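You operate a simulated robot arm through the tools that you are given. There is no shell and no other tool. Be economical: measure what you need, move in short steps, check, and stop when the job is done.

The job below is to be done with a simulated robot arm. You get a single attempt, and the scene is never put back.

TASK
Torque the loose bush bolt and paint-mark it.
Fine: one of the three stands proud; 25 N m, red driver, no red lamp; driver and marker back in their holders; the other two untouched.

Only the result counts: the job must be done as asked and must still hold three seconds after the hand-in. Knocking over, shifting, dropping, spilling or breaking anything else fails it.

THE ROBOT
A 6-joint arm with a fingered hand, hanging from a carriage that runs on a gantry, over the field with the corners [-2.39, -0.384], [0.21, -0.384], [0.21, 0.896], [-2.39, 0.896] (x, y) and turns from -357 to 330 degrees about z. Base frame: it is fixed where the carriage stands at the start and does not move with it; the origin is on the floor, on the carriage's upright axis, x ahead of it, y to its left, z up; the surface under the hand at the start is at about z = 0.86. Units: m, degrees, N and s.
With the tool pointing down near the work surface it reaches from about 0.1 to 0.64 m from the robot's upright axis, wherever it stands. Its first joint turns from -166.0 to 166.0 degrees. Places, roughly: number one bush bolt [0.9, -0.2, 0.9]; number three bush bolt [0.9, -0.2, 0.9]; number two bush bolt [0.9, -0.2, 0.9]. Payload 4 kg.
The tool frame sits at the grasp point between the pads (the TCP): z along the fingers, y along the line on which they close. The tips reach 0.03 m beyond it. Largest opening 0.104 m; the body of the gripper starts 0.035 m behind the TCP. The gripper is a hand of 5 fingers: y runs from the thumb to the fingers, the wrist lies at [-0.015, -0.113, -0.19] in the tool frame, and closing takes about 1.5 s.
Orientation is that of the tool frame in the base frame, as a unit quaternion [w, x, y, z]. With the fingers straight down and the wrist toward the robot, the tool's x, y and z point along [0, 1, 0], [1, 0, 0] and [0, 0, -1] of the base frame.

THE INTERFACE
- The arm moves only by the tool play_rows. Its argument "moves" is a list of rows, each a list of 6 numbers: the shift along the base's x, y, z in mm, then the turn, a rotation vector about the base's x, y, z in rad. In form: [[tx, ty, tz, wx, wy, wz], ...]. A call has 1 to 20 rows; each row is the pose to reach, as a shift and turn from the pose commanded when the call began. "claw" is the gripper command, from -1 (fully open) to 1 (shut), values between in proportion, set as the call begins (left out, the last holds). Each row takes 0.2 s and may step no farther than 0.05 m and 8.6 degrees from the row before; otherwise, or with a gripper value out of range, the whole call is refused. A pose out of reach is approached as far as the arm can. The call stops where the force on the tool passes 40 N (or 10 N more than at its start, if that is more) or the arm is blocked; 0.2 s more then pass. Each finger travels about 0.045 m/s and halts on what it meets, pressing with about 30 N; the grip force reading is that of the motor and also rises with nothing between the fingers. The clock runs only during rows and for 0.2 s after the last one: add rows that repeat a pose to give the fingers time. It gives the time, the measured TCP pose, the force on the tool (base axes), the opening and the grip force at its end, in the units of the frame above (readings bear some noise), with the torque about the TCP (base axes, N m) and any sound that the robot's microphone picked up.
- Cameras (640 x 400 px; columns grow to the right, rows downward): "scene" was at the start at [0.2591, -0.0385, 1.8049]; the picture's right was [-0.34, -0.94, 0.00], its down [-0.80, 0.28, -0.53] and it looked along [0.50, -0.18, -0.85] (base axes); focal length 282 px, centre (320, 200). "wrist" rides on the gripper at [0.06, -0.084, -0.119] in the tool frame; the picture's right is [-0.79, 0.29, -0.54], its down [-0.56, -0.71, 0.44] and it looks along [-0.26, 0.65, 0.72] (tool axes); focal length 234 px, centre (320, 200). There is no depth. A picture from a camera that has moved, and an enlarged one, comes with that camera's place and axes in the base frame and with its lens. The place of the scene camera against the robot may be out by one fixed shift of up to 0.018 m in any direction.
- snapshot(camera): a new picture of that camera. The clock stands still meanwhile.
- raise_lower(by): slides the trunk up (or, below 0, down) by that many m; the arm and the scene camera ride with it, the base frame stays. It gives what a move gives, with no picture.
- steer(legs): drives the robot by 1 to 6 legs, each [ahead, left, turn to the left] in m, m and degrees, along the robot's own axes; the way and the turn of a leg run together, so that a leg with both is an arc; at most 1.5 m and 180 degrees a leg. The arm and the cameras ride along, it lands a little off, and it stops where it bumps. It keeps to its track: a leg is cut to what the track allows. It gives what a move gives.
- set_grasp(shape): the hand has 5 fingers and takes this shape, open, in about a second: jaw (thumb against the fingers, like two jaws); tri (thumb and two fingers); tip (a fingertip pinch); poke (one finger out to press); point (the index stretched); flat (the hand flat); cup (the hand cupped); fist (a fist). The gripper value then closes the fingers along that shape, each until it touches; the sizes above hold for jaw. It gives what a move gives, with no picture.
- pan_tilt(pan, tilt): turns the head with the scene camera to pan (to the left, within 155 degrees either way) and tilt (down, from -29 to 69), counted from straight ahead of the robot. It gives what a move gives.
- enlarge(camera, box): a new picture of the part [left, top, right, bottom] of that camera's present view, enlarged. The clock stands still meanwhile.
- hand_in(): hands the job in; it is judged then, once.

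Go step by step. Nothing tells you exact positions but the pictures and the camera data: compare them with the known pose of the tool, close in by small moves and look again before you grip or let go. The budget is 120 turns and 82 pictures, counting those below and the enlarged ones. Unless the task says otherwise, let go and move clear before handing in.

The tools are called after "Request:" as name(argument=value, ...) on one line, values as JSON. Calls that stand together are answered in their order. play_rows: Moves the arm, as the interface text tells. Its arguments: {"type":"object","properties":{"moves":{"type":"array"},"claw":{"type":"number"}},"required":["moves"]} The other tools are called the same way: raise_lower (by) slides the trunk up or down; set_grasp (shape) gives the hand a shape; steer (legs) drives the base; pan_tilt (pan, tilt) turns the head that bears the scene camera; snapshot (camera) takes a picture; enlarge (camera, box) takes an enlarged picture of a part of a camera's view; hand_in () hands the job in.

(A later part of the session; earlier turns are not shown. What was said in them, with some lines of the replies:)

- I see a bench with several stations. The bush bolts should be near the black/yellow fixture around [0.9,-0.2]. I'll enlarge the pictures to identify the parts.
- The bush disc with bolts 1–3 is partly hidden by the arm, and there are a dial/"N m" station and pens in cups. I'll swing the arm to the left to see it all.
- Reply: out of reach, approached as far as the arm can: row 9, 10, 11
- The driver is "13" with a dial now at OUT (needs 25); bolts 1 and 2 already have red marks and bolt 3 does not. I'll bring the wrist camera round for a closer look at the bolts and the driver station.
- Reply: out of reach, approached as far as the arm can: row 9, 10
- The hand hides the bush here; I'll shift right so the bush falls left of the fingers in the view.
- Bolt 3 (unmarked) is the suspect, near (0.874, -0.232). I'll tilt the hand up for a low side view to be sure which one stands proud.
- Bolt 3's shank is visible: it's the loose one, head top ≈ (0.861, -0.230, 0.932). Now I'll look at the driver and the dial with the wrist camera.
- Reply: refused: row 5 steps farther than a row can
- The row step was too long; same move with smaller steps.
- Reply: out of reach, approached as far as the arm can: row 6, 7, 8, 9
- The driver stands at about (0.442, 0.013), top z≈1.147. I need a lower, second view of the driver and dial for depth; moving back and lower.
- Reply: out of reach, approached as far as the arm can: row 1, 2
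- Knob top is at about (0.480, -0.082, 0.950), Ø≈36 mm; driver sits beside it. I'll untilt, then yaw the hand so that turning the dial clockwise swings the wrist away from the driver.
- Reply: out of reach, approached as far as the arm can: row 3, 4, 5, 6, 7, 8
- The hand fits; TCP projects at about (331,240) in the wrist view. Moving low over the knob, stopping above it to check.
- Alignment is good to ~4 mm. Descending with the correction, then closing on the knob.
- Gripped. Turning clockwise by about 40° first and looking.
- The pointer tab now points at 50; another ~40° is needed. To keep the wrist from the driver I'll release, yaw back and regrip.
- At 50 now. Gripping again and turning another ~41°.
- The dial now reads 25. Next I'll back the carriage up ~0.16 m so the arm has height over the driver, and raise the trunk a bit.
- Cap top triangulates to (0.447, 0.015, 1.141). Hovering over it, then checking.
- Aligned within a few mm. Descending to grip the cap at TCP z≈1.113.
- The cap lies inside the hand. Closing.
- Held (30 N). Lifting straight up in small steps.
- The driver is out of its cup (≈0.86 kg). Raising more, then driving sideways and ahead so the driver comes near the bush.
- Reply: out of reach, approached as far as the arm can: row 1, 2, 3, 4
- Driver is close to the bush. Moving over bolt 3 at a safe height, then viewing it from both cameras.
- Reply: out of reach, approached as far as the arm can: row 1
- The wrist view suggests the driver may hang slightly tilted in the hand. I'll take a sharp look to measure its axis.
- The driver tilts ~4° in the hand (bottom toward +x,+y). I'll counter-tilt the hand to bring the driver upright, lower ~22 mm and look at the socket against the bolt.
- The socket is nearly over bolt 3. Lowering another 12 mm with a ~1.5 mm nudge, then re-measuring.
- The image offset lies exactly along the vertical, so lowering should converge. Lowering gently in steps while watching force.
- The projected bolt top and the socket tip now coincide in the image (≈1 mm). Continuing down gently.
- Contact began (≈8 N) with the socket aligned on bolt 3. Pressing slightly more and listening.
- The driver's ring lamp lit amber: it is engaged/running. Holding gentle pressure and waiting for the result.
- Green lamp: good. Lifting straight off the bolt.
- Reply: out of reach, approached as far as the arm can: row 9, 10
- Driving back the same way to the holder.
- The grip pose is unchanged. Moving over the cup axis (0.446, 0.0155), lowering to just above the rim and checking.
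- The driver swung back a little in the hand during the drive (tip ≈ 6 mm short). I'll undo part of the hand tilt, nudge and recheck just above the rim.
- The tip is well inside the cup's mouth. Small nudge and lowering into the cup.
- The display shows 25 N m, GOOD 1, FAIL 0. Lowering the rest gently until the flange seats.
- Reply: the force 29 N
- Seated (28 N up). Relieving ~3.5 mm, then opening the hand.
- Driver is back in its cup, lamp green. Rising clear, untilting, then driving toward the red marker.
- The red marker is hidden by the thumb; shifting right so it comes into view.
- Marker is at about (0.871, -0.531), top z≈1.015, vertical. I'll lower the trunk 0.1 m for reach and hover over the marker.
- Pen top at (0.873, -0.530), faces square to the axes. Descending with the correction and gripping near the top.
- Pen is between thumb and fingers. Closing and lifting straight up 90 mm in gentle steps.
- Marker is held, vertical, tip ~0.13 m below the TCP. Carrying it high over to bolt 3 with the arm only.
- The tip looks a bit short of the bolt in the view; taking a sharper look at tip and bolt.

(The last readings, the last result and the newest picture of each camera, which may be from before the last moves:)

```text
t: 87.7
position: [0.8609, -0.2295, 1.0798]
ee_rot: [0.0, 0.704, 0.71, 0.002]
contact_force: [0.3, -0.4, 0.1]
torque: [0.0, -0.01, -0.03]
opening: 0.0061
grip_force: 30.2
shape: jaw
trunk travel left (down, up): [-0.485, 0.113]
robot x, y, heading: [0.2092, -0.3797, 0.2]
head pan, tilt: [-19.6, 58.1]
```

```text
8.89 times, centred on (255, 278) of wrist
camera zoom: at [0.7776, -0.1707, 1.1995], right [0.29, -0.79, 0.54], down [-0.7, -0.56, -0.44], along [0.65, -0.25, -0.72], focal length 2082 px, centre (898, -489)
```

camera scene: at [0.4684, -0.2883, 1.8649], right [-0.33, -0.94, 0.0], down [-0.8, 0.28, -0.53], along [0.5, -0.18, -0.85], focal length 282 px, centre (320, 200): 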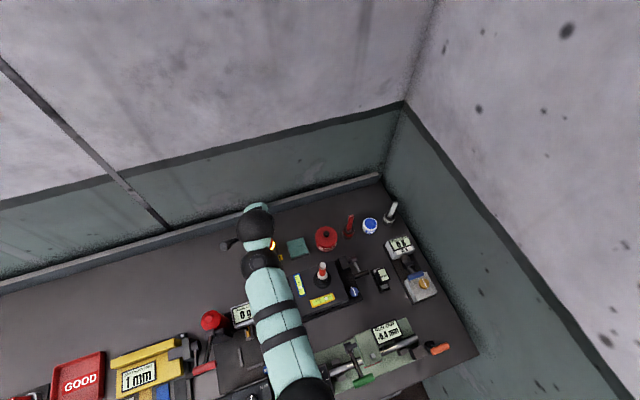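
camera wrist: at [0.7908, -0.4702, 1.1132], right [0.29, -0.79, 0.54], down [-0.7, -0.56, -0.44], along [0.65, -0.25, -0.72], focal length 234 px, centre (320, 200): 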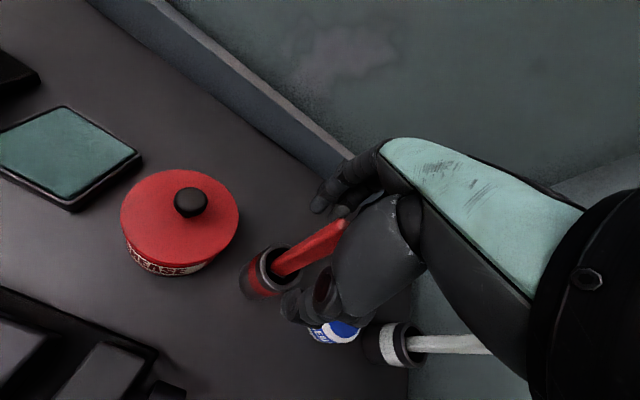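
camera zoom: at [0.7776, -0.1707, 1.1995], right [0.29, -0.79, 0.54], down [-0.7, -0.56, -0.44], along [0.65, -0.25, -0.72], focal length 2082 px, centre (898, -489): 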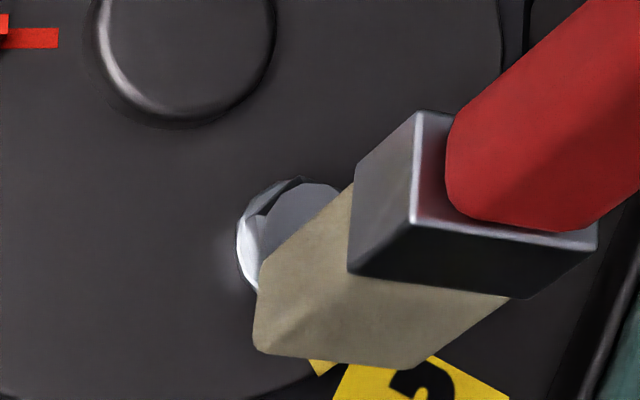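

The marker has leaned in the hand; its broad felt tip is ~12 mm short in x and 5 mm in y. Correcting and lowering gently onto bolt 3.

Request:
play_rows(moves=[[6, 2.5, 0, 0, 0, 0], [12, 5, 0, 0, 0, 0], [12, 5, -5, 0, 0, 0], [12, 5, -10, 0, 0, 0], [12, 5, -14, 0, 0, 0], [12, 5, -14, 0, 0, 0]])

Request:
enlarge(camera="wrist", box=[205, 240, 285, 300])

```text
t: 89.1
position: [0.8737, -0.2251, 1.066]
ee_rot: [0.0, 0.705, 0.709, 0.001]
contact_force: [0.8, -0.7, -0.2]
torque: [0.04, 0.01, -0.04]
opening: 0.0064
grip_force: 30.0
shape: jaw
trunk travel left (down, up): [-0.485, 0.113]
robot x, y, heading: [0.208, -0.3729, 0.3]
head pan, tilt: [-19.6, 58.1]
```

```text
6.67 times, centred on (245, 270) of wrist
camera zoom: at [0.7902, -0.1667, 1.1847], right [0.29, -0.79, 0.54], down [-0.7, -0.56, -0.44], along [0.65, -0.25, -0.72], focal length 1561 px, centre (820, -267)
```

zoom: 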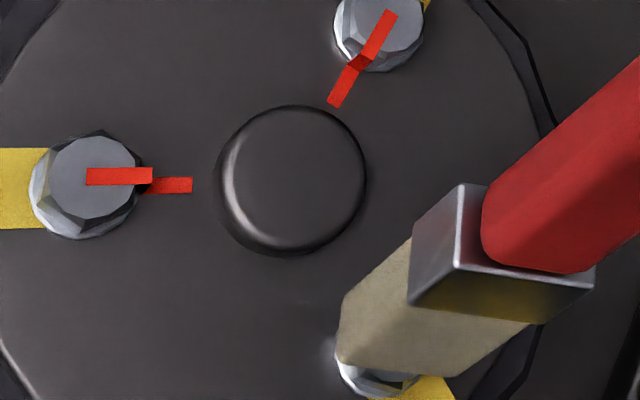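

Tip centre will land on the bolt head when lowered. Going down in small steps, watching the force.

Request:
play_rows(moves=[[0, 0, -2, 0, 0, 0], [0, 0, -4, 0, 0, 0], [0, 0, -6, 0, 0, 0], [0, 0, -6, 0, 0, 0]])

```text
t: 90.1
position: [0.8744, -0.2262, 1.0579]
ee_rot: [0.0, 0.705, 0.709, 0.001]
contact_force: [0.2, 0.2, -0.2]
torque: [0.0, 0.0, -0.02]
opening: 0.0063
grip_force: 29.8
shape: jaw
trunk travel left (down, up): [-0.485, 0.113]
robot x, y, heading: [0.2084, -0.3761, 0.0]
head pan, tilt: [-19.6, 58.1]
```

Request:
play_rows(moves=[[0, 0, -1.5, 0, 0, 0], [0, 0, -3, 0, 0, 0], [0, 0, -4.5, 0, 0, 0], [0, 0, -4.5, 0, 0, 0]])

```text
t: 91.1
position: [0.8734, -0.226, 1.0539]
ee_rot: [0.0, 0.705, 0.709, 0.001]
contact_force: [-0.2, 0.6, -1.1]
torque: [-0.02, -0.01, -0.03]
opening: 0.0062
grip_force: 29.4
shape: jaw
trunk travel left (down, up): [-0.485, 0.113]
robot x, y, heading: [0.2041, -0.3725, 0.4]
head pan, tilt: [-19.6, 58.1]
```

Request:
play_rows(moves=[[0, 0, -1.5, 0, 0, 0], [0, 0, -3, 0, 0, 0], [0, 0, -4.5, 0, 0, 0], [0, 0, -4.5, 0, 0, 0]])

Request:
enlarge(camera="wrist", box=[205, 240, 285, 300])

```text
t: 92.1
position: [0.8748, -0.2255, 1.05]
ee_rot: [0.0, 0.705, 0.71, 0.002]
contact_force: [0.4, -0.1, 5.7]
torque: [0.01, -0.04, -0.04]
opening: 0.0064
grip_force: 29.6
shape: jaw
trunk travel left (down, up): [-0.485, 0.113]
robot x, y, heading: [0.2035, -0.373, 0.3]
head pan, tilt: [-19.6, 58.1]
```

```text
6.67 times, centred on (245, 270) of wrist
camera zoom: at [0.7908, -0.1663, 1.1704], right [0.29, -0.79, 0.54], down [-0.7, -0.56, -0.44], along [0.65, -0.25, -0.72], focal length 1561 px, centre (820, -267)
```

zoom: 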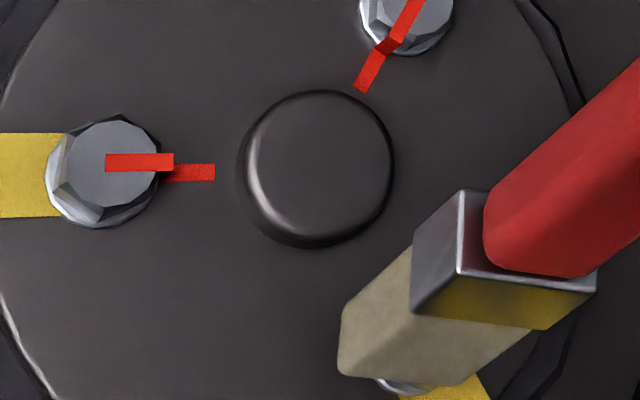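

Contact on the head at ~6 N. Making a short inward stroke (≈6 mm toward the disc centre) and back a little, then lifting to inspect.

Request:
play_rows(moves=[[0, 0, 0, 0, 0, 0], [0.7, 1, 0, 0, 0, 0], [1.4, 2, 0, 0, 0, 0], [2.1, 3, 0, 0, 0, 0], [2.8, 4, 0, 0, 0, 0], [3.5, 5, 0, 0, 0, 0], [3.5, 5, 0, 0, 0, 0], [3.5, 5, 10, 0, 0, 0], [0, 0, 25, 0, 0, 0], [-15, 0, 45, 0, 0, 0], [-30, 0, 60, 0, 0, 0], [-30, 0, 60, 0, 0, 0]])

Request:
enlarge(camera="wrist", box=[160, 170, 320, 310])

```text
t: 94.7
position: [0.8424, -0.2252, 1.1099]
ee_rot: [0.0, 0.705, 0.709, 0.001]
contact_force: [0.1, 0.3, 0.0]
torque: [-0.03, 0.01, -0.02]
opening: 0.0066
grip_force: 29.2
shape: jaw
trunk travel left (down, up): [-0.485, 0.113]
robot x, y, heading: [0.207, -0.373, 0.4]
head pan, tilt: [-19.6, 58.1]
```

```text
2.86 times, centred on (240, 240) of wrist
camera zoom: at [0.76, -0.1667, 1.2289], right [0.29, -0.79, 0.54], down [-0.7, -0.56, -0.44], along [0.65, -0.25, -0.72], focal length 669 px, centre (549, 86)
```

zoom: 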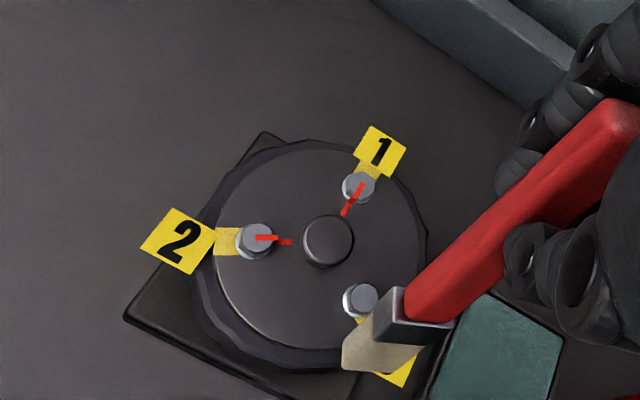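

No mark is visible yet; the tip probably just leaned without sliding. I'll repeat with firmer contact and a longer stroke, mainly along the stiff (x) direction, with dwell.

Request:
play_rows(moves=[[14, 1, -20, 0, 0, 0], [28, 1, -40, 0, 0, 0], [28, 1, -54, 0, 0, 0], [28, 1, -58, 0, 0, 0], [28, 1, -61, 0, 0, 0], [28, 1, -63, 0, 0, 0], [28, 1, -63, 0, 0, 0]])

```text
t: 96.3
position: [0.8743, -0.2241, 1.0495]
ee_rot: [0.001, 0.705, 0.709, 0.003]
contact_force: [1.5, 1.2, 11.7]
torque: [-0.03, -0.04, 0.0]
opening: 0.0069
grip_force: 29.9
shape: jaw
trunk travel left (down, up): [-0.485, 0.113]
robot x, y, heading: [0.2083, -0.3735, 0.2]
head pan, tilt: [-19.6, 58.1]
```

Pressing with ~12 N. Stroking across the head and dwelling.

Request:
play_rows(moves=[[0, 0, 0, 0, 0, 0], [-2, -1, 0, 0, 0, 0], [-4, -2, 0, 0, 0, 0], [-4, -2, 0, 0, 0, 0], [-2, 0, 0, 0, 0, 0], [0, 2, 0, 0, 0, 0], [2, 4, 0, 0, 0, 0], [4, 6, 0, 0, 0, 0], [6, 8, 0, 0, 0, 0], [8, 10, 0, 0, 0, 0], [8, 10, 0, 0, 0, 0], [8, 10, 0, 0, 0, 0], [8, 10, 0, 0, 0, 0]])

Request:
play_rows(moves=[[0, 0, 10, 0, 0, 0], [0, 0, 30, 0, 0, 0], [-15, -15, 45, 0, 0, 0], [-35, -35, 55, 0, 0, 0], [-45, -65, 60, 0, 0, 0], [-45, -65, 60, 0, 0, 0]])

Request:
enlarge(camera="wrist", box=[120, 120, 320, 320])

```text
t: 99.1
position: [0.8797, -0.2161, 1.0464]
ee_rot: [0.0, 0.705, 0.709, 0.001]
contact_force: [-2.1, -6.0, 11.7]
torque: [-0.76, 0.56, 0.06]
opening: 0.0081
grip_force: 30.0
shape: jaw
trunk travel left (down, up): [-0.485, 0.113]
robot x, y, heading: [0.208, -0.3753, 0.3]
head pan, tilt: [-19.6, 58.1]
```

```text
t: 100.5
position: [0.8343, -0.2811, 1.1053]
ee_rot: [0.0, 0.705, 0.71, 0.001]
contact_force: [-0.5, 0.5, -0.7]
torque: [0.01, -0.01, -0.01]
opening: 0.0074
grip_force: 30.3
shape: jaw
trunk travel left (down, up): [-0.485, 0.113]
robot x, y, heading: [0.2034, -0.3723, 0.4]
head pan, tilt: [-19.6, 58.1]
```

```text
2.00 times, centred on (220, 220) of wrist
camera zoom: at [0.7515, -0.2217, 1.2248], right [0.29, -0.79, 0.54], down [-0.7, -0.56, -0.44], along [0.65, -0.25, -0.72], focal length 468 px, centre (520, 160)
```

zoom: 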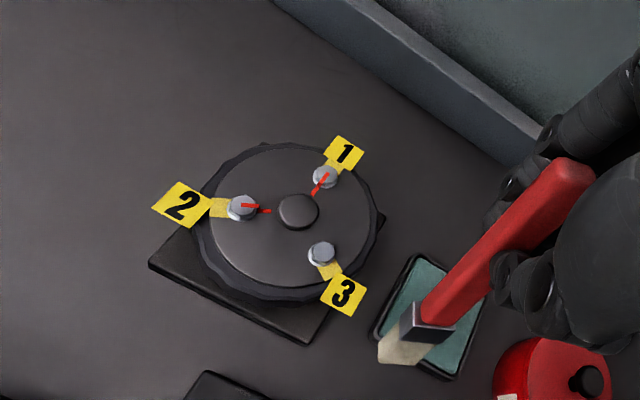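

Still no paint. I'll retry with the marker brought upright, tip centred, firmer press and dwell, then a slow stroke inward from head onto the disc.

Request:
play_rows(moves=[[7, 12, 0, 0.012, -0.03, 0], [14, 25, 0, 0.025, -0.06, 0], [21, 38, 0, 0.04, -0.09, 0], [27, 50, 0, 0.05, -0.116, 0], [27, 50, -15, 0.05, -0.116, 0], [27, 50, -30, 0.05, -0.116, 0], [27, 50, -40, 0.05, -0.116, 0], [27, 50, -45, 0.05, -0.116, 0], [27, 50, -45, 0.05, -0.116, 0]])

Request:
enlarge(camera="wrist", box=[190, 220, 290, 300])

```text
t: 102.5
position: [0.8613, -0.2278, 1.0617]
ee_rot: [0.024, 0.704, 0.708, 0.059]
contact_force: [0.0, -0.6, 0.1]
torque: [-0.01, -0.02, -0.04]
opening: 0.0073
grip_force: 30.0
shape: jaw
trunk travel left (down, up): [-0.485, 0.113]
robot x, y, heading: [0.2099, -0.3738, 0.3]
head pan, tilt: [-19.6, 58.1]
```

```text
5.00 times, centred on (240, 260) of wrist
camera zoom: at [0.7641, -0.1752, 1.1736], right [0.23, -0.81, 0.53], down [-0.64, -0.54, -0.54], along [0.73, -0.22, -0.65], focal length 1171 px, centre (720, -100)
```

zoom: 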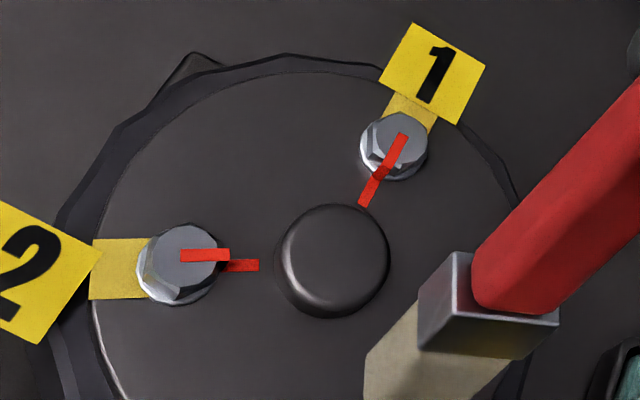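

Request:
play_rows(moves=[[0, 0, -3, 0, 0, 0], [0, 0, -6, 0, 0, 0], [0, 0, -9, 0, 0, 0], [0, 0, -11, 0, 0, 0], [0, 0, -13, 0, 0, 0], [0, 0, -15, 0, 0, 0], [0, 0, -15, 0, 0, 0]])

```text
t: 104.1
position: [0.8641, -0.2284, 1.0489]
ee_rot: [0.025, 0.703, 0.708, 0.062]
contact_force: [-1.4, 0.2, 13.0]
torque: [-0.1, 0.08, -0.04]
opening: 0.0076
grip_force: 30.1
shape: jaw
trunk travel left (down, up): [-0.485, 0.113]
robot x, y, heading: [0.2088, -0.3731, 0.2]
head pan, tilt: [-19.6, 58.1]
```

Request:
play_rows(moves=[[0, 0, -2, 0, 0, 0], [0, 0, -3, 0, 0, 0], [0, 0, -3, 0, 0, 0], [0, 0, -3, 0, 0, 0], [0, 0, -3, 0, 0, 0], [1, 1.5, -3, 0, 0, 0], [2, 3, -3, 0, 0, 0], [3, 4.5, -3, 0, 0, 0], [4, 6, -3, 0, 0, 0], [5, 7.5, -3, 0, 0, 0], [6, 9, -3, 0, 0, 0], [7, 10.5, -4, 0, 0, 0], [8, 12, -5, 0, 0, 0], [8, 12, -5, 0, 0, 0], [8, 12, -5, 0, 0, 0]])

Request:
play_rows(moves=[[0, 0, 10, 0, 0, 0], [0, 0, 30, 0, 0, 0], [-10, -15, 45, 0, 0, 0], [-20, -35, 55, 0, 0, 0], [-30, -65, 60, 0, 0, 0], [-30, -65, 60, 0, 0, 0]])

Request:
enlarge(camera="wrist", box=[140, 160, 300, 320])

```text
t: 106.7
position: [0.8727, -0.2214, 1.0463]
ee_rot: [0.027, 0.704, 0.707, 0.064]
contact_force: [-1.8, -3.7, 13.7]
torque: [-0.42, 0.32, 0.01]
opening: 0.0093
grip_force: 29.5
shape: jaw
trunk travel left (down, up): [-0.485, 0.113]
robot x, y, heading: [0.2088, -0.3746, 0.1]
head pan, tilt: [-19.6, 58.1]
stopped in row 13: the force on the tool passed its limit at 41 N (the readings are from after the stop); the commanded pose is now the measured one
```

```text
t: 108.1
position: [0.8388, -0.2831, 1.1026]
ee_rot: [0.025, 0.704, 0.707, 0.061]
contact_force: [0.0, 0.2, -0.2]
torque: [0.03, -0.01, -0.01]
opening: 0.0074
grip_force: 30.2
shape: jaw
trunk travel left (down, up): [-0.485, 0.113]
robot x, y, heading: [0.2103, -0.3746, 0.4]
head pan, tilt: [-19.6, 58.1]
```

```text
2.50 times, centred on (220, 240) of wrist
camera zoom: at [0.7415, -0.2313, 1.2151], right [0.23, -0.82, 0.53], down [-0.64, -0.54, -0.55], along [0.73, -0.22, -0.65], focal length 585 px, centre (570, 100)
```

zoom: 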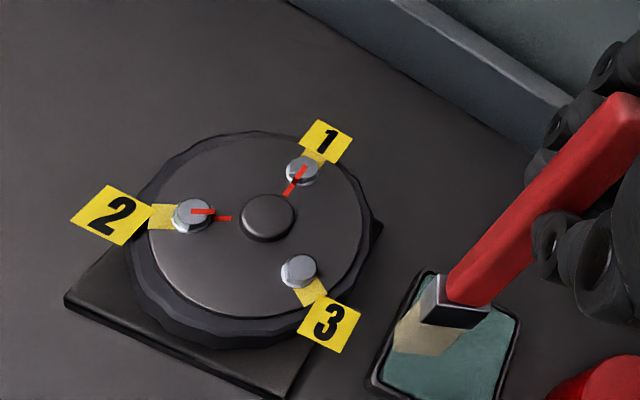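

Still no paint even with firm contact: this red stick has a metal ferrule and beige bristles, so it may be a brush (for the GREASE pot), not the marker. I'll look at the other candidates: the orange-red stick with white collar on the black box, and the orange one by the run-out station.

Request:
enlarge(camera="scene", box=[245, 235, 435, 385])

```text
2.67 times, centred on (340, 310) of scene
camera zoom: at [0.4672, -0.4112, 1.7649], right [-0.33, -0.94, 0.0], down [-0.8, 0.28, -0.53], along [0.5, -0.17, -0.85], focal length 754 px, centre (267, -93)
```

zoom: 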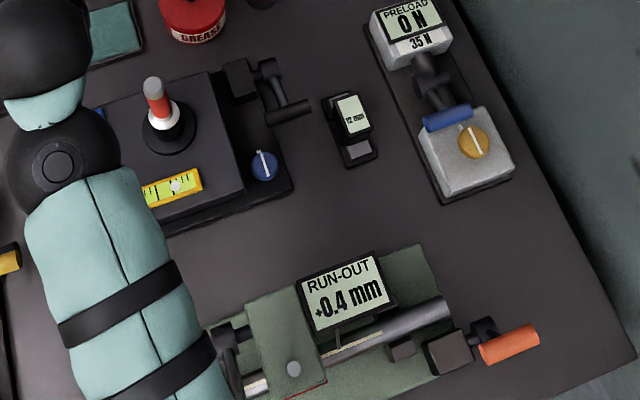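

The orange one is just a lever handle. The stick on the black box (grey end, red barrel, white nose, standing in a black round holder) looks like a real paint marker, while what I hold is a 20 mm bristle brush. I'll put the brush back first, moving slowly so it does not swing.

Request:
play_rows(moves=[[0, 0, 15, 0, 0, 0], [2, -6, 35, 0, 0, 0], [4, -16, 50, 0, 0, 0], [6, -28, 55, 0, 0, 0], [8, -42, 55, 0, 0, 0], [10, -57, 55, 0, 0, 0], [12, -73, 55, 0, 0, 0], [14, -89, 55, 0, 0, 0], [16, -105, 55, 0, 0, 0], [18, -121, 55, 0, 0, 0], [20, -137, 55, 0, 0, 0], [22, -153, 55, 0, 0, 0], [24, -169, 55, 0, 0, 0], [26, -185, 55, 0, 0, 0], [28, -200, 55, 0, 0, 0], [30, -214, 55, 0, 0, 0], [32, -226, 52, 0, 0, 0], [34, -236, 48, 0, 0, 0], [36, -243, 42, 0, 0, 0], [37, -247, 36, 0, 0, 0]])

```text
t: 112.3
position: [0.8771, -0.5307, 1.1409]
ee_rot: [0.025, 0.704, 0.707, 0.062]
contact_force: [0.0, 0.6, -0.7]
torque: [-0.01, 0.02, 0.0]
opening: 0.0073
grip_force: 30.4
shape: jaw
trunk travel left (down, up): [-0.485, 0.113]
robot x, y, heading: [0.2102, -0.3736, 0.3]
head pan, tilt: [-19.6, 58.1]
```

Request:
play_rows(moves=[[-1, 0, -15, 0, 0, 0], [-2, 0, -32, 0, 0, 0], [-2, 0, -48, 0, 0, 0], [-2, 0, -64, 0, 0, 0], [-2, 0, -64, 0, 0, 0]])

Request:
enlarge(camera="wrist", box=[180, 230, 300, 320])

```text
t: 113.5
position: [0.8742, -0.5324, 1.0772]
ee_rot: [0.025, 0.704, 0.707, 0.062]
contact_force: [0.7, -0.2, -0.6]
torque: [0.0, -0.01, 0.03]
opening: 0.0072
grip_force: 29.7
shape: jaw
trunk travel left (down, up): [-0.485, 0.113]
robot x, y, heading: [0.203, -0.3738, 0.3]
head pan, tilt: [-19.6, 58.1]
```

```text
4.44 times, centred on (240, 275) of wrist
camera zoom: at [0.7779, -0.4792, 1.1886], right [0.23, -0.82, 0.53], down [-0.64, -0.54, -0.55], along [0.73, -0.22, -0.65], focal length 1041 px, centre (676, -133)
```

zoom: 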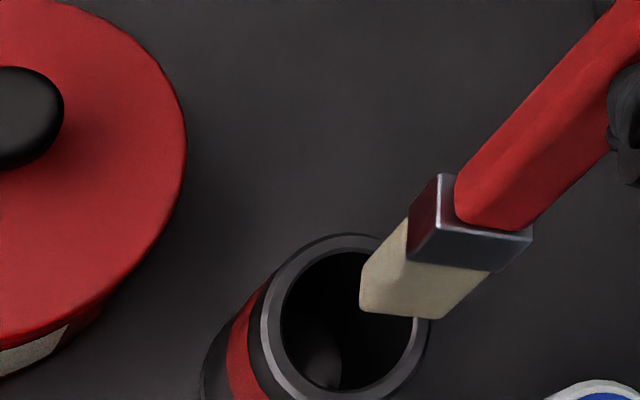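

The brush tip is over the cup mouth; nudging +3 mm in y and lowering.

Request:
play_rows(moves=[[0.5, 3, -8, 0, 0, 0], [0.5, 3, -18, 0, 0, 0], [0.5, 3, -28, 0, 0, 0], [0.5, 3, -38, 0, 0, 0], [0.5, 3, -48, 0, 0, 0], [0.5, 3, -58, 0, 0, 0], [0.5, 3, -68, 0, 0, 0], [0.5, 3, -74, 0, 0, 0], [0.5, 3, -74, 0, 0, 0]])

```text
t: 115.5
position: [0.8758, -0.5295, 1.0041]
ee_rot: [0.026, 0.704, 0.707, 0.062]
contact_force: [0.5, 0.5, -0.4]
torque: [0.01, 0.03, -0.02]
opening: 0.0073
grip_force: 30.2
shape: jaw
trunk travel left (down, up): [-0.485, 0.113]
robot x, y, heading: [0.2093, -0.371, 0.1]
head pan, tilt: [-19.6, 58.1]
```

Inside the cup without contact. Lowering the last bit.

Request:
play_rows(moves=[[0, 0, -2, 0, 0, 0], [0, 0, -4, 0, 0, 0], [0, 0, -6, 0, 0, 0], [0, 0, -8, 0, 0, 0], [0, 0, -10, 0, 0, 0], [0, 0, -10, 0, 0, 0]])

```text
t: 116.9
position: [0.8738, -0.529, 0.994]
ee_rot: [0.026, 0.704, 0.707, 0.062]
contact_force: [0.0, 0.1, -0.6]
torque: [-0.04, 0.01, -0.02]
opening: 0.0073
grip_force: 29.7
shape: jaw
trunk travel left (down, up): [-0.485, 0.113]
robot x, y, heading: [0.2105, -0.374, 0.4]
head pan, tilt: [-19.6, 58.1]
```

Request:
play_rows(moves=[[0, 0, -2, 0, 0, 0], [0, 0, -4, 0, 0, 0], [0, 0, -6, 0, 0, 0], [0, 0, -8, 0, 0, 0], [0, 0, -8, 0, 0, 0]])

```text
t: 118.1
position: [0.8795, -0.5291, 0.9885]
ee_rot: [0.027, 0.704, 0.707, 0.063]
contact_force: [-2.3, 0.3, 20.9]
torque: [0.03, 0.18, 0.01]
opening: 0.0076
grip_force: 29.9
shape: jaw
trunk travel left (down, up): [-0.485, 0.113]
robot x, y, heading: [0.2084, -0.3736, 0.2]
head pan, tilt: [-19.6, 58.1]
```

Bottomed. Relieving, opening, and rising straight up; then levelling the hand.

Request:
play_rows(moves=[[-2, 0, 3, 0, 0, 0], [-2, 0, 3, 0, 0, 0]])

Request:
play_rows(moves=[[0, 0, 0, 0, 0, 0], [0, 0, 0, 0, 0, 0], [0, 0, 0, 0, 0, 0], [0, 0, 0, 0, 0, 0], [0, 0, 0, 0, 0, 0], [0, 0, 0, 0, 0, 0], [0, 0, 0, 0, 0, 0], [2, 0, 15, 0, 0, 0], [4, 0, 35, 0, 0, 0], [7, 0, 60, 0, 0, 0], [7, 0, 85, 0, 0, 0], [7, 0, 110, 0, 0, 0], [0, 0, 140, -0.02, 0.05, 0], [-15, 10, 160, -0.05, 0.116, 0], [-40, 30, 170, -0.05, 0.116, 0], [-70, 60, 180, -0.05, 0.116, 0]], claw=-0.2)

```text
t: 118.7
position: [0.8766, -0.5286, 0.988]
ee_rot: [0.026, 0.704, 0.707, 0.062]
contact_force: [0.4, 0.9, 11.6]
torque: [0.0, -0.14, 0.01]
opening: 0.0074
grip_force: 30.2
shape: jaw
trunk travel left (down, up): [-0.485, 0.113]
robot x, y, heading: [0.2058, -0.3732, 0.3]
head pan, tilt: [-19.6, 58.1]
```

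```text
t: 122.1
position: [0.803, -0.4713, 1.1662]
ee_rot: [0.002, 0.706, 0.708, 0.002]
contact_force: [-0.9, -0.5, -0.8]
torque: [-0.01, 0.0, -0.01]
opening: 0.0622
grip_force: 0.0
shape: jaw
trunk travel left (down, up): [-0.485, 0.113]
robot x, y, heading: [0.2074, -0.3727, 0.3]
head pan, tilt: [-19.6, 58.1]
```

Brush is back. Now hovering over the stick on the black box at ≈(0.729, -0.372), hand wide open.

Request:
play_rows(moves=[[-15, 25, 0, 0, 0, 0], [-35, 50, 0, 0, 0, 0], [-55, 75, 0, 0, 0, 0], [-74, 99, 0, 0, 0, 0], [-74, 99, -15, 0, 0, 0], [-74, 99, -35, 0, 0, 0], [-74, 99, -35, 0, 0, 0]], claw=-1)

Request:
snapshot(camera="wrist")

```text
t: 123.7
position: [0.7452, -0.3623, 1.1382]
ee_rot: [0.011, 0.705, 0.709, 0.012]
contact_force: [0.3, -0.4, 0.5]
torque: [0.0, 0.02, 0.01]
opening: 0.1037
grip_force: 0.0
shape: jaw
out of reach, approached as far as the arm can: row 1, 2, 3, 4, 5, 6, 7
trunk travel left (down, up): [-0.485, 0.113]
robot x, y, heading: [0.2081, -0.3752, 0.7]
head pan, tilt: [-19.6, 58.1]
```

```text
0 pictures are left
camera wrist: at [0.6574, -0.3026, 1.2558], right [0.28, -0.79, 0.55], down [-0.69, -0.56, -0.46], along [0.67, -0.25, -0.7], focal length 234 px, centre (320, 200)
```

wrist: 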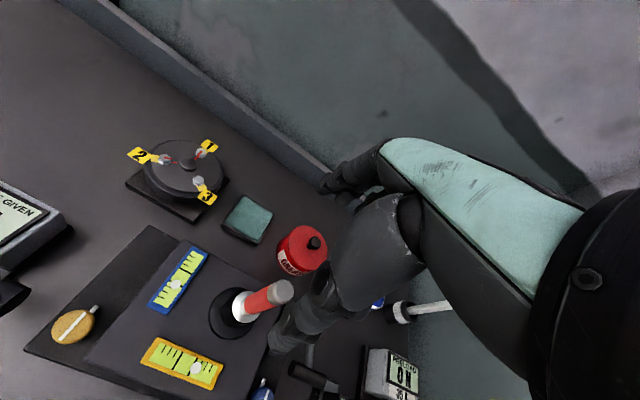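

That was my last picture: the stick's axis is at about (0.726, -0.369), top z≈1.07, and the bush bolts look fine. From here I work by force and pose. Lowering over the stick.

Request:
play_rows(moves=[[-10, -4, -15, 0, 0.015, 0], [-19, -7, -30, 0, 0.033, 0], [-19, -7, -45, 0, 0.033, 0], [-19, -7, -60, 0, 0.033, 0], [-19, -7, -75, 0, 0.033, 0], [-19, -7, -90, 0, 0.033, 0], [-19, -7, -90, 0, 0.033, 0]])

```text
t: 125.3
position: [0.7115, -0.3777, 1.0429]
ee_rot: [-0.01, 0.705, 0.709, -0.009]
contact_force: [-0.2, -0.1, 0.2]
torque: [0.03, -0.03, 0.0]
opening: 0.104
grip_force: 0.0
shape: jaw
trunk travel left (down, up): [-0.485, 0.113]
robot x, y, heading: [0.2066, -0.3743, 0.3]
head pan, tilt: [-19.6, 58.1]
```

Now correcting to the axis and levelling, then closing in stages to feel for off-centre contact.

Request:
play_rows(moves=[[7, 4, 0, 0, -0.015, 0], [14.5, 8, 2, 0, -0.028, 0], [14.5, 8, 2, 0, -0.028, 0]], claw=-0.2)

Request:
play_rows(moves=[[0, 0, 0, 0, 0, 0], [0, 0, 0, 0, 0, 0], [0, 0, 0, 0, 0, 0]], claw=0.15)

Request:
play_rows(moves=[[0, 0, 0, 0, 0, 0], [0, 0, 0, 0, 0, 0]], claw=0.4)

```text
t: 126.1
position: [0.7245, -0.3685, 1.045]
ee_rot: [0.0, 0.705, 0.709, 0.002]
contact_force: [0.2, 0.2, 0.0]
torque: [0.01, 0.01, 0.04]
opening: 0.0627
grip_force: 0.0
shape: jaw
trunk travel left (down, up): [-0.485, 0.113]
robot x, y, heading: [0.2071, -0.3714, 0.2]
head pan, tilt: [-19.6, 58.1]
```

```text
t: 126.9
position: [0.7247, -0.3691, 1.0451]
ee_rot: [-0.001, 0.705, 0.709, 0.001]
contact_force: [-0.6, 1.0, -1.2]
torque: [0.03, -0.03, -0.02]
opening: 0.045
grip_force: 0.0
shape: jaw
trunk travel left (down, up): [-0.485, 0.113]
robot x, y, heading: [0.2067, -0.375, 0.1]
head pan, tilt: [-19.6, 58.1]
```

```text
t: 127.5
position: [0.7251, -0.3691, 1.0451]
ee_rot: [0.0, 0.705, 0.709, 0.002]
contact_force: [-0.4, -0.3, 0.0]
torque: [0.01, -0.02, -0.01]
opening: 0.0315
grip_force: 0.0
shape: jaw
trunk travel left (down, up): [-0.485, 0.113]
robot x, y, heading: [0.2096, -0.3731, 0.3]
head pan, tilt: [-19.6, 58.1]
```

Request:
play_rows(moves=[[0, 0, 0, 0, 0, 0], [0, 0, 0, 0, 0, 0]], claw=0.6)

Request:
play_rows(moves=[[0, 0, 0, 0, 0, 0], [0, 0, 0, 0, 0, 0]], claw=0.7)

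Request:
play_rows(moves=[[0, 0, 0, 0, 0, 0], [0, 0, 0, 0, 0, 0], [0, 0, 0, 0, 0, 0]], claw=0.8)

```text
t: 128.1
position: [0.7245, -0.369, 1.0448]
ee_rot: [0.0, 0.705, 0.709, 0.001]
contact_force: [0.6, 0.4, -0.5]
torque: [0.01, 0.04, 0.01]
opening: 0.0211
grip_force: 0.0
shape: jaw
trunk travel left (down, up): [-0.485, 0.113]
robot x, y, heading: [0.2077, -0.3764, 0.5]
head pan, tilt: [-19.6, 58.1]
```

```text
t: 128.7
position: [0.7253, -0.368, 1.0447]
ee_rot: [-0.001, 0.705, 0.709, 0.001]
contact_force: [-0.1, -0.1, 0.8]
torque: [0.03, -0.03, -0.01]
opening: 0.0161
grip_force: 0.0
shape: jaw
trunk travel left (down, up): [-0.485, 0.113]
robot x, y, heading: [0.2076, -0.3728, 0.5]
head pan, tilt: [-19.6, 58.1]
```

```text
t: 129.5
position: [0.7253, -0.3701, 1.0449]
ee_rot: [0.0, 0.706, 0.709, 0.001]
contact_force: [-0.5, 0.8, -0.7]
torque: [0.03, -0.03, 0.0]
opening: 0.012
grip_force: 29.5
shape: jaw
trunk travel left (down, up): [-0.485, 0.113]
robot x, y, heading: [0.2074, -0.3742, 0.3]
head pan, tilt: [-19.6, 58.1]
```

Gripped at ~12 mm reading with no side force. Lifting a few mm to feel whether it comes free.

Request:
play_rows(moves=[[0, 0, 0, 0, 0, 0], [0, 0, 1, 0, 0, 0], [0, 0, 2, 0, 0, 0], [0, 0, 3, 0, 0, 0], [0, 0, 3, 0, 0, 0]], claw=1)

```text
t: 130.7
position: [0.7255, -0.3688, 1.0477]
ee_rot: [0.001, 0.705, 0.709, 0.002]
contact_force: [0.2, 0.0, -0.3]
torque: [0.02, -0.03, -0.01]
opening: 0.0117
grip_force: 30.1
shape: jaw
trunk travel left (down, up): [-0.485, 0.113]
robot x, y, heading: [0.2021, -0.3737, 0.5]
head pan, tilt: [-19.6, 58.1]
```

It comes free with no resistance, so it is a loose marker. Lifting it vertically with the trunk.

Request:
raise_lower(by=0.1)

```text
t: 132.1
position: [0.7246, -0.369, 1.1477]
ee_rot: [0.001, 0.705, 0.709, 0.002]
contact_force: [0.6, 0.3, 0.7]
torque: [0.0, -0.02, 0.03]
opening: 0.0121
grip_force: 30.0
shape: jaw
trunk travel left (down, up): [-0.585, 0.013]
robot x, y, heading: [0.2076, -0.3705, 0.3]
head pan, tilt: [-19.6, 58.1]
```

Marker in hand. Moving slowly to bolt 3 (0.862, -0.230) at this height.

Request:
play_rows(moves=[[2, 2, 0, 0, 0, 0], [6, 6, 0, 0, 0, 0], [12, 12, 0, 0, 0, 0], [20, 20, 0, 0, 0, 0], [28, 28, 0, 0, 0, 0], [37, 37, 0, 0, 0, 0], [46, 46, 0, 0, 0, 0], [55, 56, 0, 0, 0, 0], [64, 65, 0, 0, 0, 0], [73, 74, 0, 0, 0, 0], [82, 83, 0, 0, 0, 0], [91, 92, 0, 0, 0, 0], [100, 101, 0, 0, 0, 0], [108, 110, 0, 0, 0, 0], [116, 118, 0, 0, 0, 0], [123, 125, 0, 0, 0, 0], [129, 131, 0, 0, 0, 0], [134, 136, 0, 0, 0, 0], [137, 139, 0, 0, 0, 0], [137, 139, 0, 0, 0, 0]])

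Request:
play_rows(moves=[[0, 0, -8, 0, 0, 0], [0, 0, -20, 0, 0, 0], [0, 0, -35, 0, 0, 0], [0, 0, -50, 0, 0, 0], [0, 0, -65, 0, 0, 0], [0, 0, -80, 0, 0, 0], [0, 0, -88, 0, 0, 0], [0, 0, -88, 0, 0, 0]])

```text
t: 136.2
position: [0.8615, -0.231, 1.1476]
ee_rot: [0.0, 0.706, 0.708, 0.002]
contact_force: [0.4, -0.3, -0.7]
torque: [0.0, -0.01, 0.03]
opening: 0.012
grip_force: 30.0
shape: jaw
trunk travel left (down, up): [-0.585, 0.013]
robot x, y, heading: [0.207, -0.3723, 0.4]
head pan, tilt: [-19.6, 58.1]
```

```text
t: 138.1
position: [0.8614, -0.2301, 1.0588]
ee_rot: [0.0, 0.706, 0.708, 0.001]
contact_force: [0.8, 0.6, 0.8]
torque: [0.0, -0.02, -0.03]
opening: 0.0117
grip_force: 30.0
shape: jaw
trunk travel left (down, up): [-0.585, 0.013]
robot x, y, heading: [0.2072, -0.3753, 0.6]
head pan, tilt: [-19.6, 58.1]
```

Above the bolt. Feeling downward in small steps.

Request:
play_rows(moves=[[0, 0, -2, 0, 0, 0], [0, 0, -4, 0, 0, 0], [0, 0, -6, 0, 0, 0], [0, 0, -8, 0, 0, 0], [0, 0, -8, 0, 0, 0]])

Request:
play_rows(moves=[[0, 0, -2, 0, 0, 0], [0, 0, -4, 0, 0, 0], [0, 0, -6, 0, 0, 0], [0, 0, -6, 0, 0, 0]])

Request:
play_rows(moves=[[0, 0, -1.5, 0, 0, 0], [0, 0, -3, 0, 0, 0], [0, 0, -4.5, 0, 0, 0], [0, 0, -4.5, 0, 0, 0]])

```text
t: 139.2
position: [0.8617, -0.2302, 1.0517]
ee_rot: [0.001, 0.705, 0.709, 0.002]
contact_force: [0.4, -0.4, 0.8]
torque: [-0.01, 0.01, 0.0]
opening: 0.0119
grip_force: 29.5
shape: jaw
trunk travel left (down, up): [-0.585, 0.013]
robot x, y, heading: [0.205, -0.3755, 0.2]
head pan, tilt: [-19.6, 58.1]
```

```text
t: 140.2
position: [0.8609, -0.2306, 1.0452]
ee_rot: [0.0, 0.705, 0.709, 0.001]
contact_force: [0.0, -0.1, -0.5]
torque: [0.0, -0.01, 0.01]
opening: 0.0119
grip_force: 30.1
shape: jaw
trunk travel left (down, up): [-0.585, 0.013]
robot x, y, heading: [0.2095, -0.374, 0.2]
head pan, tilt: [-19.6, 58.1]
```

```text
t: 141.2
position: [0.863, -0.2308, 1.0418]
ee_rot: [0.0, 0.706, 0.709, 0.001]
contact_force: [0.9, -0.1, -0.7]
torque: [-0.02, 0.0, 0.04]
opening: 0.0121
grip_force: 29.6
shape: jaw
trunk travel left (down, up): [-0.585, 0.013]
robot x, y, heading: [0.2056, -0.377, 0.1]
head pan, tilt: [-19.6, 58.1]
```

Request:
play_rows(moves=[[0, 0, -1.5, 0, 0, 0], [0, 0, -3, 0, 0, 0], [0, 0, -4.5, 0, 0, 0], [0, 0, -4.5, 0, 0, 0]])

Request:
play_rows(moves=[[0, 0, -1.5, 0, 0, 0], [0, 0, -3, 0, 0, 0], [0, 0, -4.5, 0, 0, 0], [0, 0, -4.5, 0, 0, 0]])

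```text
t: 142.2
position: [0.8616, -0.2318, 1.0363]
ee_rot: [0.0, 0.706, 0.709, 0.001]
contact_force: [-0.6, 0.2, -0.2]
torque: [0.0, 0.01, -0.01]
opening: 0.0119
grip_force: 30.1
shape: jaw
trunk travel left (down, up): [-0.585, 0.013]
robot x, y, heading: [0.2092, -0.3742, 0.3]
head pan, tilt: [-19.6, 58.1]
```

```text
t: 143.2
position: [0.8618, -0.2287, 1.0327]
ee_rot: [-0.001, 0.705, 0.709, 0.001]
contact_force: [0.2, 0.5, 1.4]
torque: [0.01, 0.02, -0.03]
opening: 0.0121
grip_force: 29.8
shape: jaw
trunk travel left (down, up): [-0.585, 0.013]
robot x, y, heading: [0.204, -0.374, 0.1]
head pan, tilt: [-19.6, 58.1]
```

Possible first touch (1.4 N). A little further.

Request:
play_rows(moves=[[0, 0, -1, 0, 0, 0], [0, 0, -2, 0, 0, 0], [0, 0, -2, 0, 0, 0]])

Request:
play_rows(moves=[[0, 0, -1, 0, 0, 0], [0, 0, -2, 0, 0, 0], [0, 0, -2, 0, 0, 0]])

```text
t: 144.1
position: [0.8629, -0.231, 1.0291]
ee_rot: [0.001, 0.706, 0.709, 0.002]
contact_force: [0.9, -0.4, 4.2]
torque: [0.03, 0.0, 0.03]
opening: 0.0124
grip_force: 29.7
shape: jaw
trunk travel left (down, up): [-0.585, 0.013]
robot x, y, heading: [0.2066, -0.3748, 0.4]
head pan, tilt: [-19.6, 58.1]
```

```text
t: 144.8
position: [0.8636, -0.2304, 1.0289]
ee_rot: [0.001, 0.705, 0.709, 0.002]
contact_force: [-0.1, -0.4, 8.1]
torque: [0.03, 0.0, 0.0]
opening: 0.0125
grip_force: 29.9
shape: jaw
trunk travel left (down, up): [-0.585, 0.013]
robot x, y, heading: [0.2081, -0.3709, 0.1]
head pan, tilt: [-19.6, 58.1]
```

Firm contact on the head (8 N). Dwelling, then a short inward stroke across the head and back.

Request:
play_rows(moves=[[0, 0, 0, 0, 0, 0], [0, 0, 0, 0, 0, 0], [0, 0, 0, 0, 0, 0], [0, 0, 0, 0, 0, 0], [0, 0, 0, 0, 0, 0], [0.6, 0.9, 0, 0, 0, 0], [1.2, 1.8, 0, 0, 0, 0], [1.8, 2.7, 0, 0, 0, 0], [2.4, 3.6, 0, 0, 0, 0], [3, 4.5, 0, 0, 0, 0], [3.6, 5.4, 0, 0, 0, 0], [3.6, 5.4, 0, 0, 0, 0]])

```text
t: 147.4
position: [0.867, -0.2255, 1.0277]
ee_rot: [0.0, 0.705, 0.709, 0.001]
contact_force: [0.9, 0.1, 8.9]
torque: [-0.04, 0.01, 0.0]
opening: 0.0128
grip_force: 30.3
shape: jaw
trunk travel left (down, up): [-0.585, 0.013]
robot x, y, heading: [0.2093, -0.3738, 0.2]
head pan, tilt: [-19.6, 58.1]
```

Smooth. Continuing the line inward off the head, following down toward the disc face.

Request:
play_rows(moves=[[0.8, 1.2, 0, 0, 0, 0], [1.6, 2.4, -0.5, 0, 0, 0], [2.4, 3.6, -1.5, 0, 0, 0], [3.2, 4.8, -3, 0, 0, 0], [3.8, 5.6, -4, 0, 0, 0], [4.4, 6.5, -5, 0, 0, 0], [4.4, 6.5, -5, 0, 0, 0], [4.4, 6.5, -5, 0, 0, 0]])

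```text
t: 149.2
position: [0.8704, -0.2183, 1.0269]
ee_rot: [0.0, 0.705, 0.709, 0.001]
contact_force: [0.4, -0.2, 12.1]
torque: [-0.19, 0.1, 0.0]
opening: 0.0138
grip_force: 29.6
shape: jaw
out of reach, approached as far as the arm can: row 6
trunk travel left (down, up): [-0.585, 0.013]
robot x, y, heading: [0.205, -0.3756, 0.4]
head pan, tilt: [-19.6, 58.1]
```

Lifting, recentring on the bolt head and making one more confirming stroke across the head.

Request:
play_rows(moves=[[0, 0, 8, 0, 0, 0], [-4, -6, 15, 0, 0, 0], [-10, -12, 15, 0, 0, 0], [-12, -12, 10, 0, 0, 0], [-12, -12, 5, 0, 0, 0], [-12, -12, 2, 0, 0, 0], [-12, -12, 0, 0, 0, 0], [-12, -12, 0, 0, 0, 0]])

```text
t: 151.1
position: [0.8578, -0.2302, 1.023]
ee_rot: [0.0, 0.705, 0.709, 0.002]
contact_force: [0.2, 0.4, 0.2]
torque: [0.0, 0.02, -0.01]
opening: 0.0133
grip_force: 29.8
shape: jaw
trunk travel left (down, up): [-0.585, 0.013]
robot x, y, heading: [0.2092, -0.3765, 0.6]
head pan, tilt: [-19.6, 58.1]
```

Request:
play_rows(moves=[[2, 0, -1.5, 0, 0, 0], [3, 0, -3, 0, 0, 0], [3, 0, -3, 0, 0, 0]])

Request:
play_rows(moves=[[0, 0, -1.5, 0, 0, 0], [0, 0, -3, 0, 0, 0], [0, 0, -3, 0, 0, 0]])

```text
t: 151.8
position: [0.8634, -0.2303, 1.0219]
ee_rot: [0.001, 0.705, 0.709, 0.002]
contact_force: [-0.4, 0.7, 6.2]
torque: [-0.02, 0.13, 0.01]
opening: 0.0134
grip_force: 29.8
shape: jaw
trunk travel left (down, up): [-0.585, 0.013]
robot x, y, heading: [0.2064, -0.3767, 0.2]
head pan, tilt: [-19.6, 58.1]
```

```text
t: 152.7
position: [0.8632, -0.2296, 1.0198]
ee_rot: [0.002, 0.706, 0.709, 0.003]
contact_force: [1.4, 1.0, 15.4]
torque: [-0.02, 0.04, 0.01]
opening: 0.0143
grip_force: 30.0
shape: jaw
trunk travel left (down, up): [-0.585, 0.013]
robot x, y, heading: [0.2063, -0.3713, 0.3]
head pan, tilt: [-19.6, 58.1]
```

On the head again with 15 N. Dwell, short inward stroke, then lift off.

Request:
play_rows(moves=[[0, 0, 1, 0, 0, 0], [0, 0, 1, 0, 0, 0], [0, 0, 1, 0, 0, 0], [0, 0, 1, 0, 0, 0], [0, 0, 1, 0, 0, 0], [0, 0, 1, 0, 0, 0], [0.8, 1.2, 1, 0, 0, 0], [1.6, 2.4, 1, 0, 0, 0], [2.4, 3.6, 1, 0, 0, 0], [3.2, 4.8, 1, 0, 0, 0], [4.5, 6.8, 1, 0, 0, 0], [5.5, 8.5, 1, 0, 0, 0], [5.5, 8.5, 1, 0, 0, 0], [5.5, 8.5, 10, 0, 0, 0], [0, 0, 30, 0, 0, 0], [0, 0, 60, 0, 0, 0], [0, 0, 90, 0, 0, 0], [0, 0, 120, 0, 0, 0], [0, 0, 128, 0, 0, 0], [0, 0, 128, 0, 0, 0]])

```text
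t: 156.8
position: [0.8604, -0.2318, 1.1448]
ee_rot: [0.0, 0.706, 0.708, 0.001]
contact_force: [0.2, 0.2, -0.7]
torque: [-0.03, 0.03, -0.01]
opening: 0.0137
grip_force: 30.4
shape: jaw
trunk travel left (down, up): [-0.585, 0.013]
robot x, y, heading: [0.2082, -0.3744, 0.7]
head pan, tilt: [-19.6, 58.1]
```

Marking done as best can be felt. Returning the marker slowly to above its holder.

Request:
play_rows(moves=[[-2, -2, 0, 0, 0, 0], [-6, -6, 0, 0, 0, 0], [-12, -12, 0, 0, 0, 0], [-20, -20, 0, 0, 0, 0], [-28, -28, 0, 0, 0, 0], [-37, -37, 0, 0, 0, 0], [-46, -46, 0, 0, 0, 0], [-55, -56, 0, 0, 0, 0], [-64, -65, 0, 0, 0, 0], [-73, -74, 0, 0, 0, 0], [-82, -83, 0, 0, 0, 0], [-91, -92, 0, 0, 0, 0], [-100, -101, 0, 0, 0, 0], [-108, -109, 0, 0, 0, 0], [-116, -117, 0, 0, 0, 0], [-123, -124, 0, 0, 0, 0], [-129, -130, 0, 0, 0, 0], [-133, -135, 0, 0, 0, 0], [-136, -137.5, 0, 0, 0, 0], [-136, -137.5, 0, 0, 0, 0]])

Request:
play_rows(moves=[[0, 0, 0, 0, 0, 0], [0, 0, 0, 0, 0, 0]])

```text
t: 161.1
position: [0.7259, -0.3673, 1.1456]
ee_rot: [0.0, 0.705, 0.709, 0.001]
contact_force: [0.5, -0.2, -0.3]
torque: [0.02, 0.0, 0.04]
opening: 0.0137
grip_force: 29.8
shape: jaw
trunk travel left (down, up): [-0.585, 0.013]
robot x, y, heading: [0.2102, -0.3737, 0.1]
head pan, tilt: [-19.6, 58.1]
```

```text
t: 161.7
position: [0.7259, -0.3677, 1.1444]
ee_rot: [0.0, 0.705, 0.709, 0.001]
contact_force: [-0.4, -0.8, -0.7]
torque: [-0.01, 0.01, 0.0]
opening: 0.0139
grip_force: 30.1
shape: jaw
trunk travel left (down, up): [-0.585, 0.013]
robot x, y, heading: [0.2081, -0.373, 0.4]
head pan, tilt: [-19.6, 58.1]
```

Position is within ~1 mm of the pick-up axis. Lowering, feeling for the holder.

Request:
play_rows(moves=[[-1, -1.3, -10, 0, 0, 0], [-1, -1.3, -22, 0, 0, 0], [-1, -1.3, -34, 0, 0, 0], [-1, -1.3, -46, 0, 0, 0], [-1, -1.3, -56, 0, 0, 0], [-1, -1.3, -64, 0, 0, 0], [-1, -1.3, -64, 0, 0, 0]])

Request:
play_rows(moves=[[0, 0, -2, 0, 0, 0], [0, 0, -4, 0, 0, 0], [0, 0, -6, 0, 0, 0], [0, 0, -8, 0, 0, 0], [0, 0, -8, 0, 0, 0]])

```text
t: 163.2
position: [0.7259, -0.3705, 1.0808]
ee_rot: [0.0, 0.705, 0.709, 0.002]
contact_force: [0.0, -0.3, 0.2]
torque: [-0.01, 0.02, -0.04]
opening: 0.0135
grip_force: 29.6
shape: jaw
trunk travel left (down, up): [-0.585, 0.013]
robot x, y, heading: [0.2068, -0.3729, 0.3]
head pan, tilt: [-19.6, 58.1]
```

```text
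t: 164.4
position: [0.7269, -0.3699, 1.0755]
ee_rot: [0.002, 0.705, 0.709, 0.003]
contact_force: [1.9, 0.6, 14.4]
torque: [0.02, 0.07, 0.0]
opening: 0.0136
grip_force: 29.8
shape: jaw
trunk travel left (down, up): [-0.585, 0.013]
robot x, y, heading: [0.2106, -0.3762, 0.4]
head pan, tilt: [-19.6, 58.1]
```

The tip meets the holder rim (~40 mm high), and the torque suggests the tip sits too far toward -x. Backing off and trying +4 mm in x.

Request:
play_rows(moves=[[0, 0, 7, 0, 0, 0], [2, 0.5, 10, 0, 0, 0], [4, 1, 10, 0, 0, 0], [4, 1, 6, 0, 0, 0], [4, 1, 3, 0, 0, 0], [4, 1, 0, 0, 0, 0], [4, 1, 0, 0, 0, 0]])

Request:
play_rows(moves=[[0, 0, -1.5, 0, 0, 0], [0, 0, -3, 0, 0, 0], [0, 0, -3, 0, 0, 0]])

```text
t: 166.1
position: [0.7287, -0.3667, 1.0732]
ee_rot: [0.0, 0.705, 0.709, 0.001]
contact_force: [-0.2, 0.1, -0.7]
torque: [0.01, 0.01, 0.02]
opening: 0.0135
grip_force: 29.6
shape: jaw
trunk travel left (down, up): [-0.585, 0.013]
robot x, y, heading: [0.2073, -0.3738, 0.2]
head pan, tilt: [-19.6, 58.1]
```

```text
t: 166.8
position: [0.7276, -0.3686, 1.0703]
ee_rot: [0.0, 0.705, 0.709, 0.001]
contact_force: [0.4, -0.7, -0.7]
torque: [0.0, -0.07, -0.01]
opening: 0.0133
grip_force: 30.3
shape: jaw
trunk travel left (down, up): [-0.585, 0.013]
robot x, y, heading: [0.2086, -0.3745, 0.3]
head pan, tilt: [-19.6, 58.1]
```

No contact now, lower than before: the tip is entering the hole. Continuing down gently.

Request:
play_rows(moves=[[0, 0, -2, 0, 0, 0], [0, 0, -4, 0, 0, 0], [0, 0, -6, 0, 0, 0], [0, 0, -8, 0, 0, 0], [0, 0, -8, 0, 0, 0]])

Request:
play_rows(moves=[[0, 0, -2, 0, 0, 0], [0, 0, -4, 0, 0, 0], [0, 0, -6, 0, 0, 0], [0, 0, -6, 0, 0, 0]])

```text
t: 168.1
position: [0.7295, -0.3695, 1.0621]
ee_rot: [0.0, 0.705, 0.709, 0.001]
contact_force: [0.6, -0.4, 0.0]
torque: [0.02, -0.09, -0.01]
opening: 0.0134
grip_force: 30.4
shape: jaw
trunk travel left (down, up): [-0.585, 0.013]
robot x, y, heading: [0.2068, -0.3719, 0.3]
head pan, tilt: [-19.6, 58.1]
```

```text
t: 169.1
position: [0.7281, -0.3694, 1.0576]
ee_rot: [0.0, 0.706, 0.709, 0.001]
contact_force: [0.7, 0.2, 0.2]
torque: [0.02, -0.11, 0.02]
opening: 0.0135
grip_force: 29.9
shape: jaw
trunk travel left (down, up): [-0.585, 0.013]
robot x, y, heading: [0.2097, -0.3726, 0.1]
head pan, tilt: [-19.6, 58.1]
```

Request:
play_rows(moves=[[-0.5, 0, -2, 0, 0, 0], [-1, 0, -4, 0, 0, 0], [-1.5, 0, -6, 0, 0, 0], [-2, 0, -8, 0, 0, 0], [-2, 0, -8, 0, 0, 0]])

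Request:
play_rows(moves=[[0, 0, -2, 0, 0, 0], [0, 0, -4, 0, 0, 0], [0, 0, -6, 0, 0, 0], [0, 0, -6, 0, 0, 0]])

```text
t: 170.2
position: [0.7261, -0.3688, 1.0495]
ee_rot: [0.0, 0.706, 0.709, 0.002]
contact_force: [2.6, 0.5, -0.1]
torque: [-0.01, -0.19, 0.02]
opening: 0.0132
grip_force: 29.6
shape: jaw
trunk travel left (down, up): [-0.585, 0.013]
robot x, y, heading: [0.2069, -0.373, 0.2]
head pan, tilt: [-19.6, 58.1]
```

```text
t: 171.2
position: [0.7285, -0.3689, 1.0439]
ee_rot: [0.001, 0.705, 0.709, 0.003]
contact_force: [-2.3, 0.5, 15.0]
torque: [-0.02, -0.03, 0.03]
opening: 0.0136
grip_force: 29.7
shape: jaw
trunk travel left (down, up): [-0.585, 0.013]
robot x, y, heading: [0.2121, -0.3757, 0.3]
head pan, tilt: [-19.6, 58.1]
```

Seated at the original height. Relieving the load, opening, and rising clear.

Request:
play_rows(moves=[[0, 0, 3, 0, 0, 0], [0, 0, 3, 0, 0, 0]])

Request:
play_rows(moves=[[0, 0, 0, 0, 0, 0], [0, 0, 0, 0, 0, 0], [0, 0, 0, 0, 0, 0], [0, 0, 0, 0, 0, 0], [0, 0, 0, 0, 0, 0], [0, 0, 0, 0, 0, 0], [0, 0, 0, 0, 0, 0], [0, 0, 0, 0, 0, 0], [0, 0, 0, 0, 0, 0], [0, 0, 0, 0, 0, 0]], claw=-1)

Request:
raise_lower(by=0.012)

Request:
play_rows(moves=[[0, 0, 15, 0, 0, 0], [0, 0, 35, 0, 0, 0], [0, 0, 55, 0, 0, 0], [0, 0, 75, 0, 0, 0], [0, 0, 95, 0, 0, 0], [0, 0, 115, 0, 0, 0], [0, 0, 130, 0, 0, 0]])

```text
t: 171.8
position: [0.7262, -0.368, 1.0445]
ee_rot: [0.0, 0.706, 0.709, 0.001]
contact_force: [1.1, -0.2, 1.2]
torque: [0.01, -0.15, 0.0]
opening: 0.0137
grip_force: 29.6
shape: jaw
trunk travel left (down, up): [-0.585, 0.013]
robot x, y, heading: [0.2079, -0.3752, 0.2]
head pan, tilt: [-19.6, 58.1]
```

```text
t: 174.1
position: [0.7263, -0.3684, 1.0452]
ee_rot: [0.0, 0.706, 0.708, 0.002]
contact_force: [0.4, 0.6, 0.4]
torque: [-0.01, -0.04, 0.0]
opening: 0.104
grip_force: 0.0
shape: jaw
trunk travel left (down, up): [-0.585, 0.013]
robot x, y, heading: [0.2068, -0.3728, 0.3]
head pan, tilt: [-19.6, 58.1]
```

```text
t: 174.7
position: [0.7259, -0.3703, 1.0584]
ee_rot: [0.0, 0.705, 0.709, 0.001]
contact_force: [-0.1, 0.6, 0.4]
torque: [0.0, -0.02, 0.01]
opening: 0.1036
grip_force: 0.1
shape: jaw
trunk travel left (down, up): [-0.597, 0.001]
robot x, y, heading: [0.2092, -0.3741, 0.0]
head pan, tilt: [-19.6, 58.1]
```

```text
t: 176.2
position: [0.7271, -0.3668, 1.1879]
ee_rot: [0.0, 0.706, 0.709, 0.001]
contact_force: [0.4, -0.6, 0.5]
torque: [-0.01, -0.04, -0.01]
opening: 0.1039
grip_force: 0.1
shape: jaw
trunk travel left (down, up): [-0.597, 0.001]
robot x, y, heading: [0.2056, -0.3723, 0.2]
head pan, tilt: [-19.6, 58.1]
```

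The hand is empty and clear, the driver and marker are back in their holders, and no pictures are left. Handing in.

Request:
hand_in()

```text
The job is handed in.
```

I torqued bolt 3 to 25 N m, but I never saw the paint mark on it, because I had used all my pictures by then.

- **Torque:** bolt 3 was the one standing proud. With the red driver at 25 the lamp went green, and the panel read GOOD 1, FAIL 0. Bolts 1 and 2 were not touched.
- **Paint mark:** I pressed and stroked a marker on bolt 3's head twice, judging contact by force alone. I took the stick on the black box to be the paint marker from its looks; that isn't confirmed.
- **Wrong stick first:** I first tried the red stick in the red-banded cup. It left no paint even under firm pressure, so I took it for a brush and put it back in its cup by feel.
- **Holders:** the driver is back in its cup, which I saw in a picture. I put the marker back in its holder by feel, so I haven't seen how it sits. It caught on the rim once before going in.
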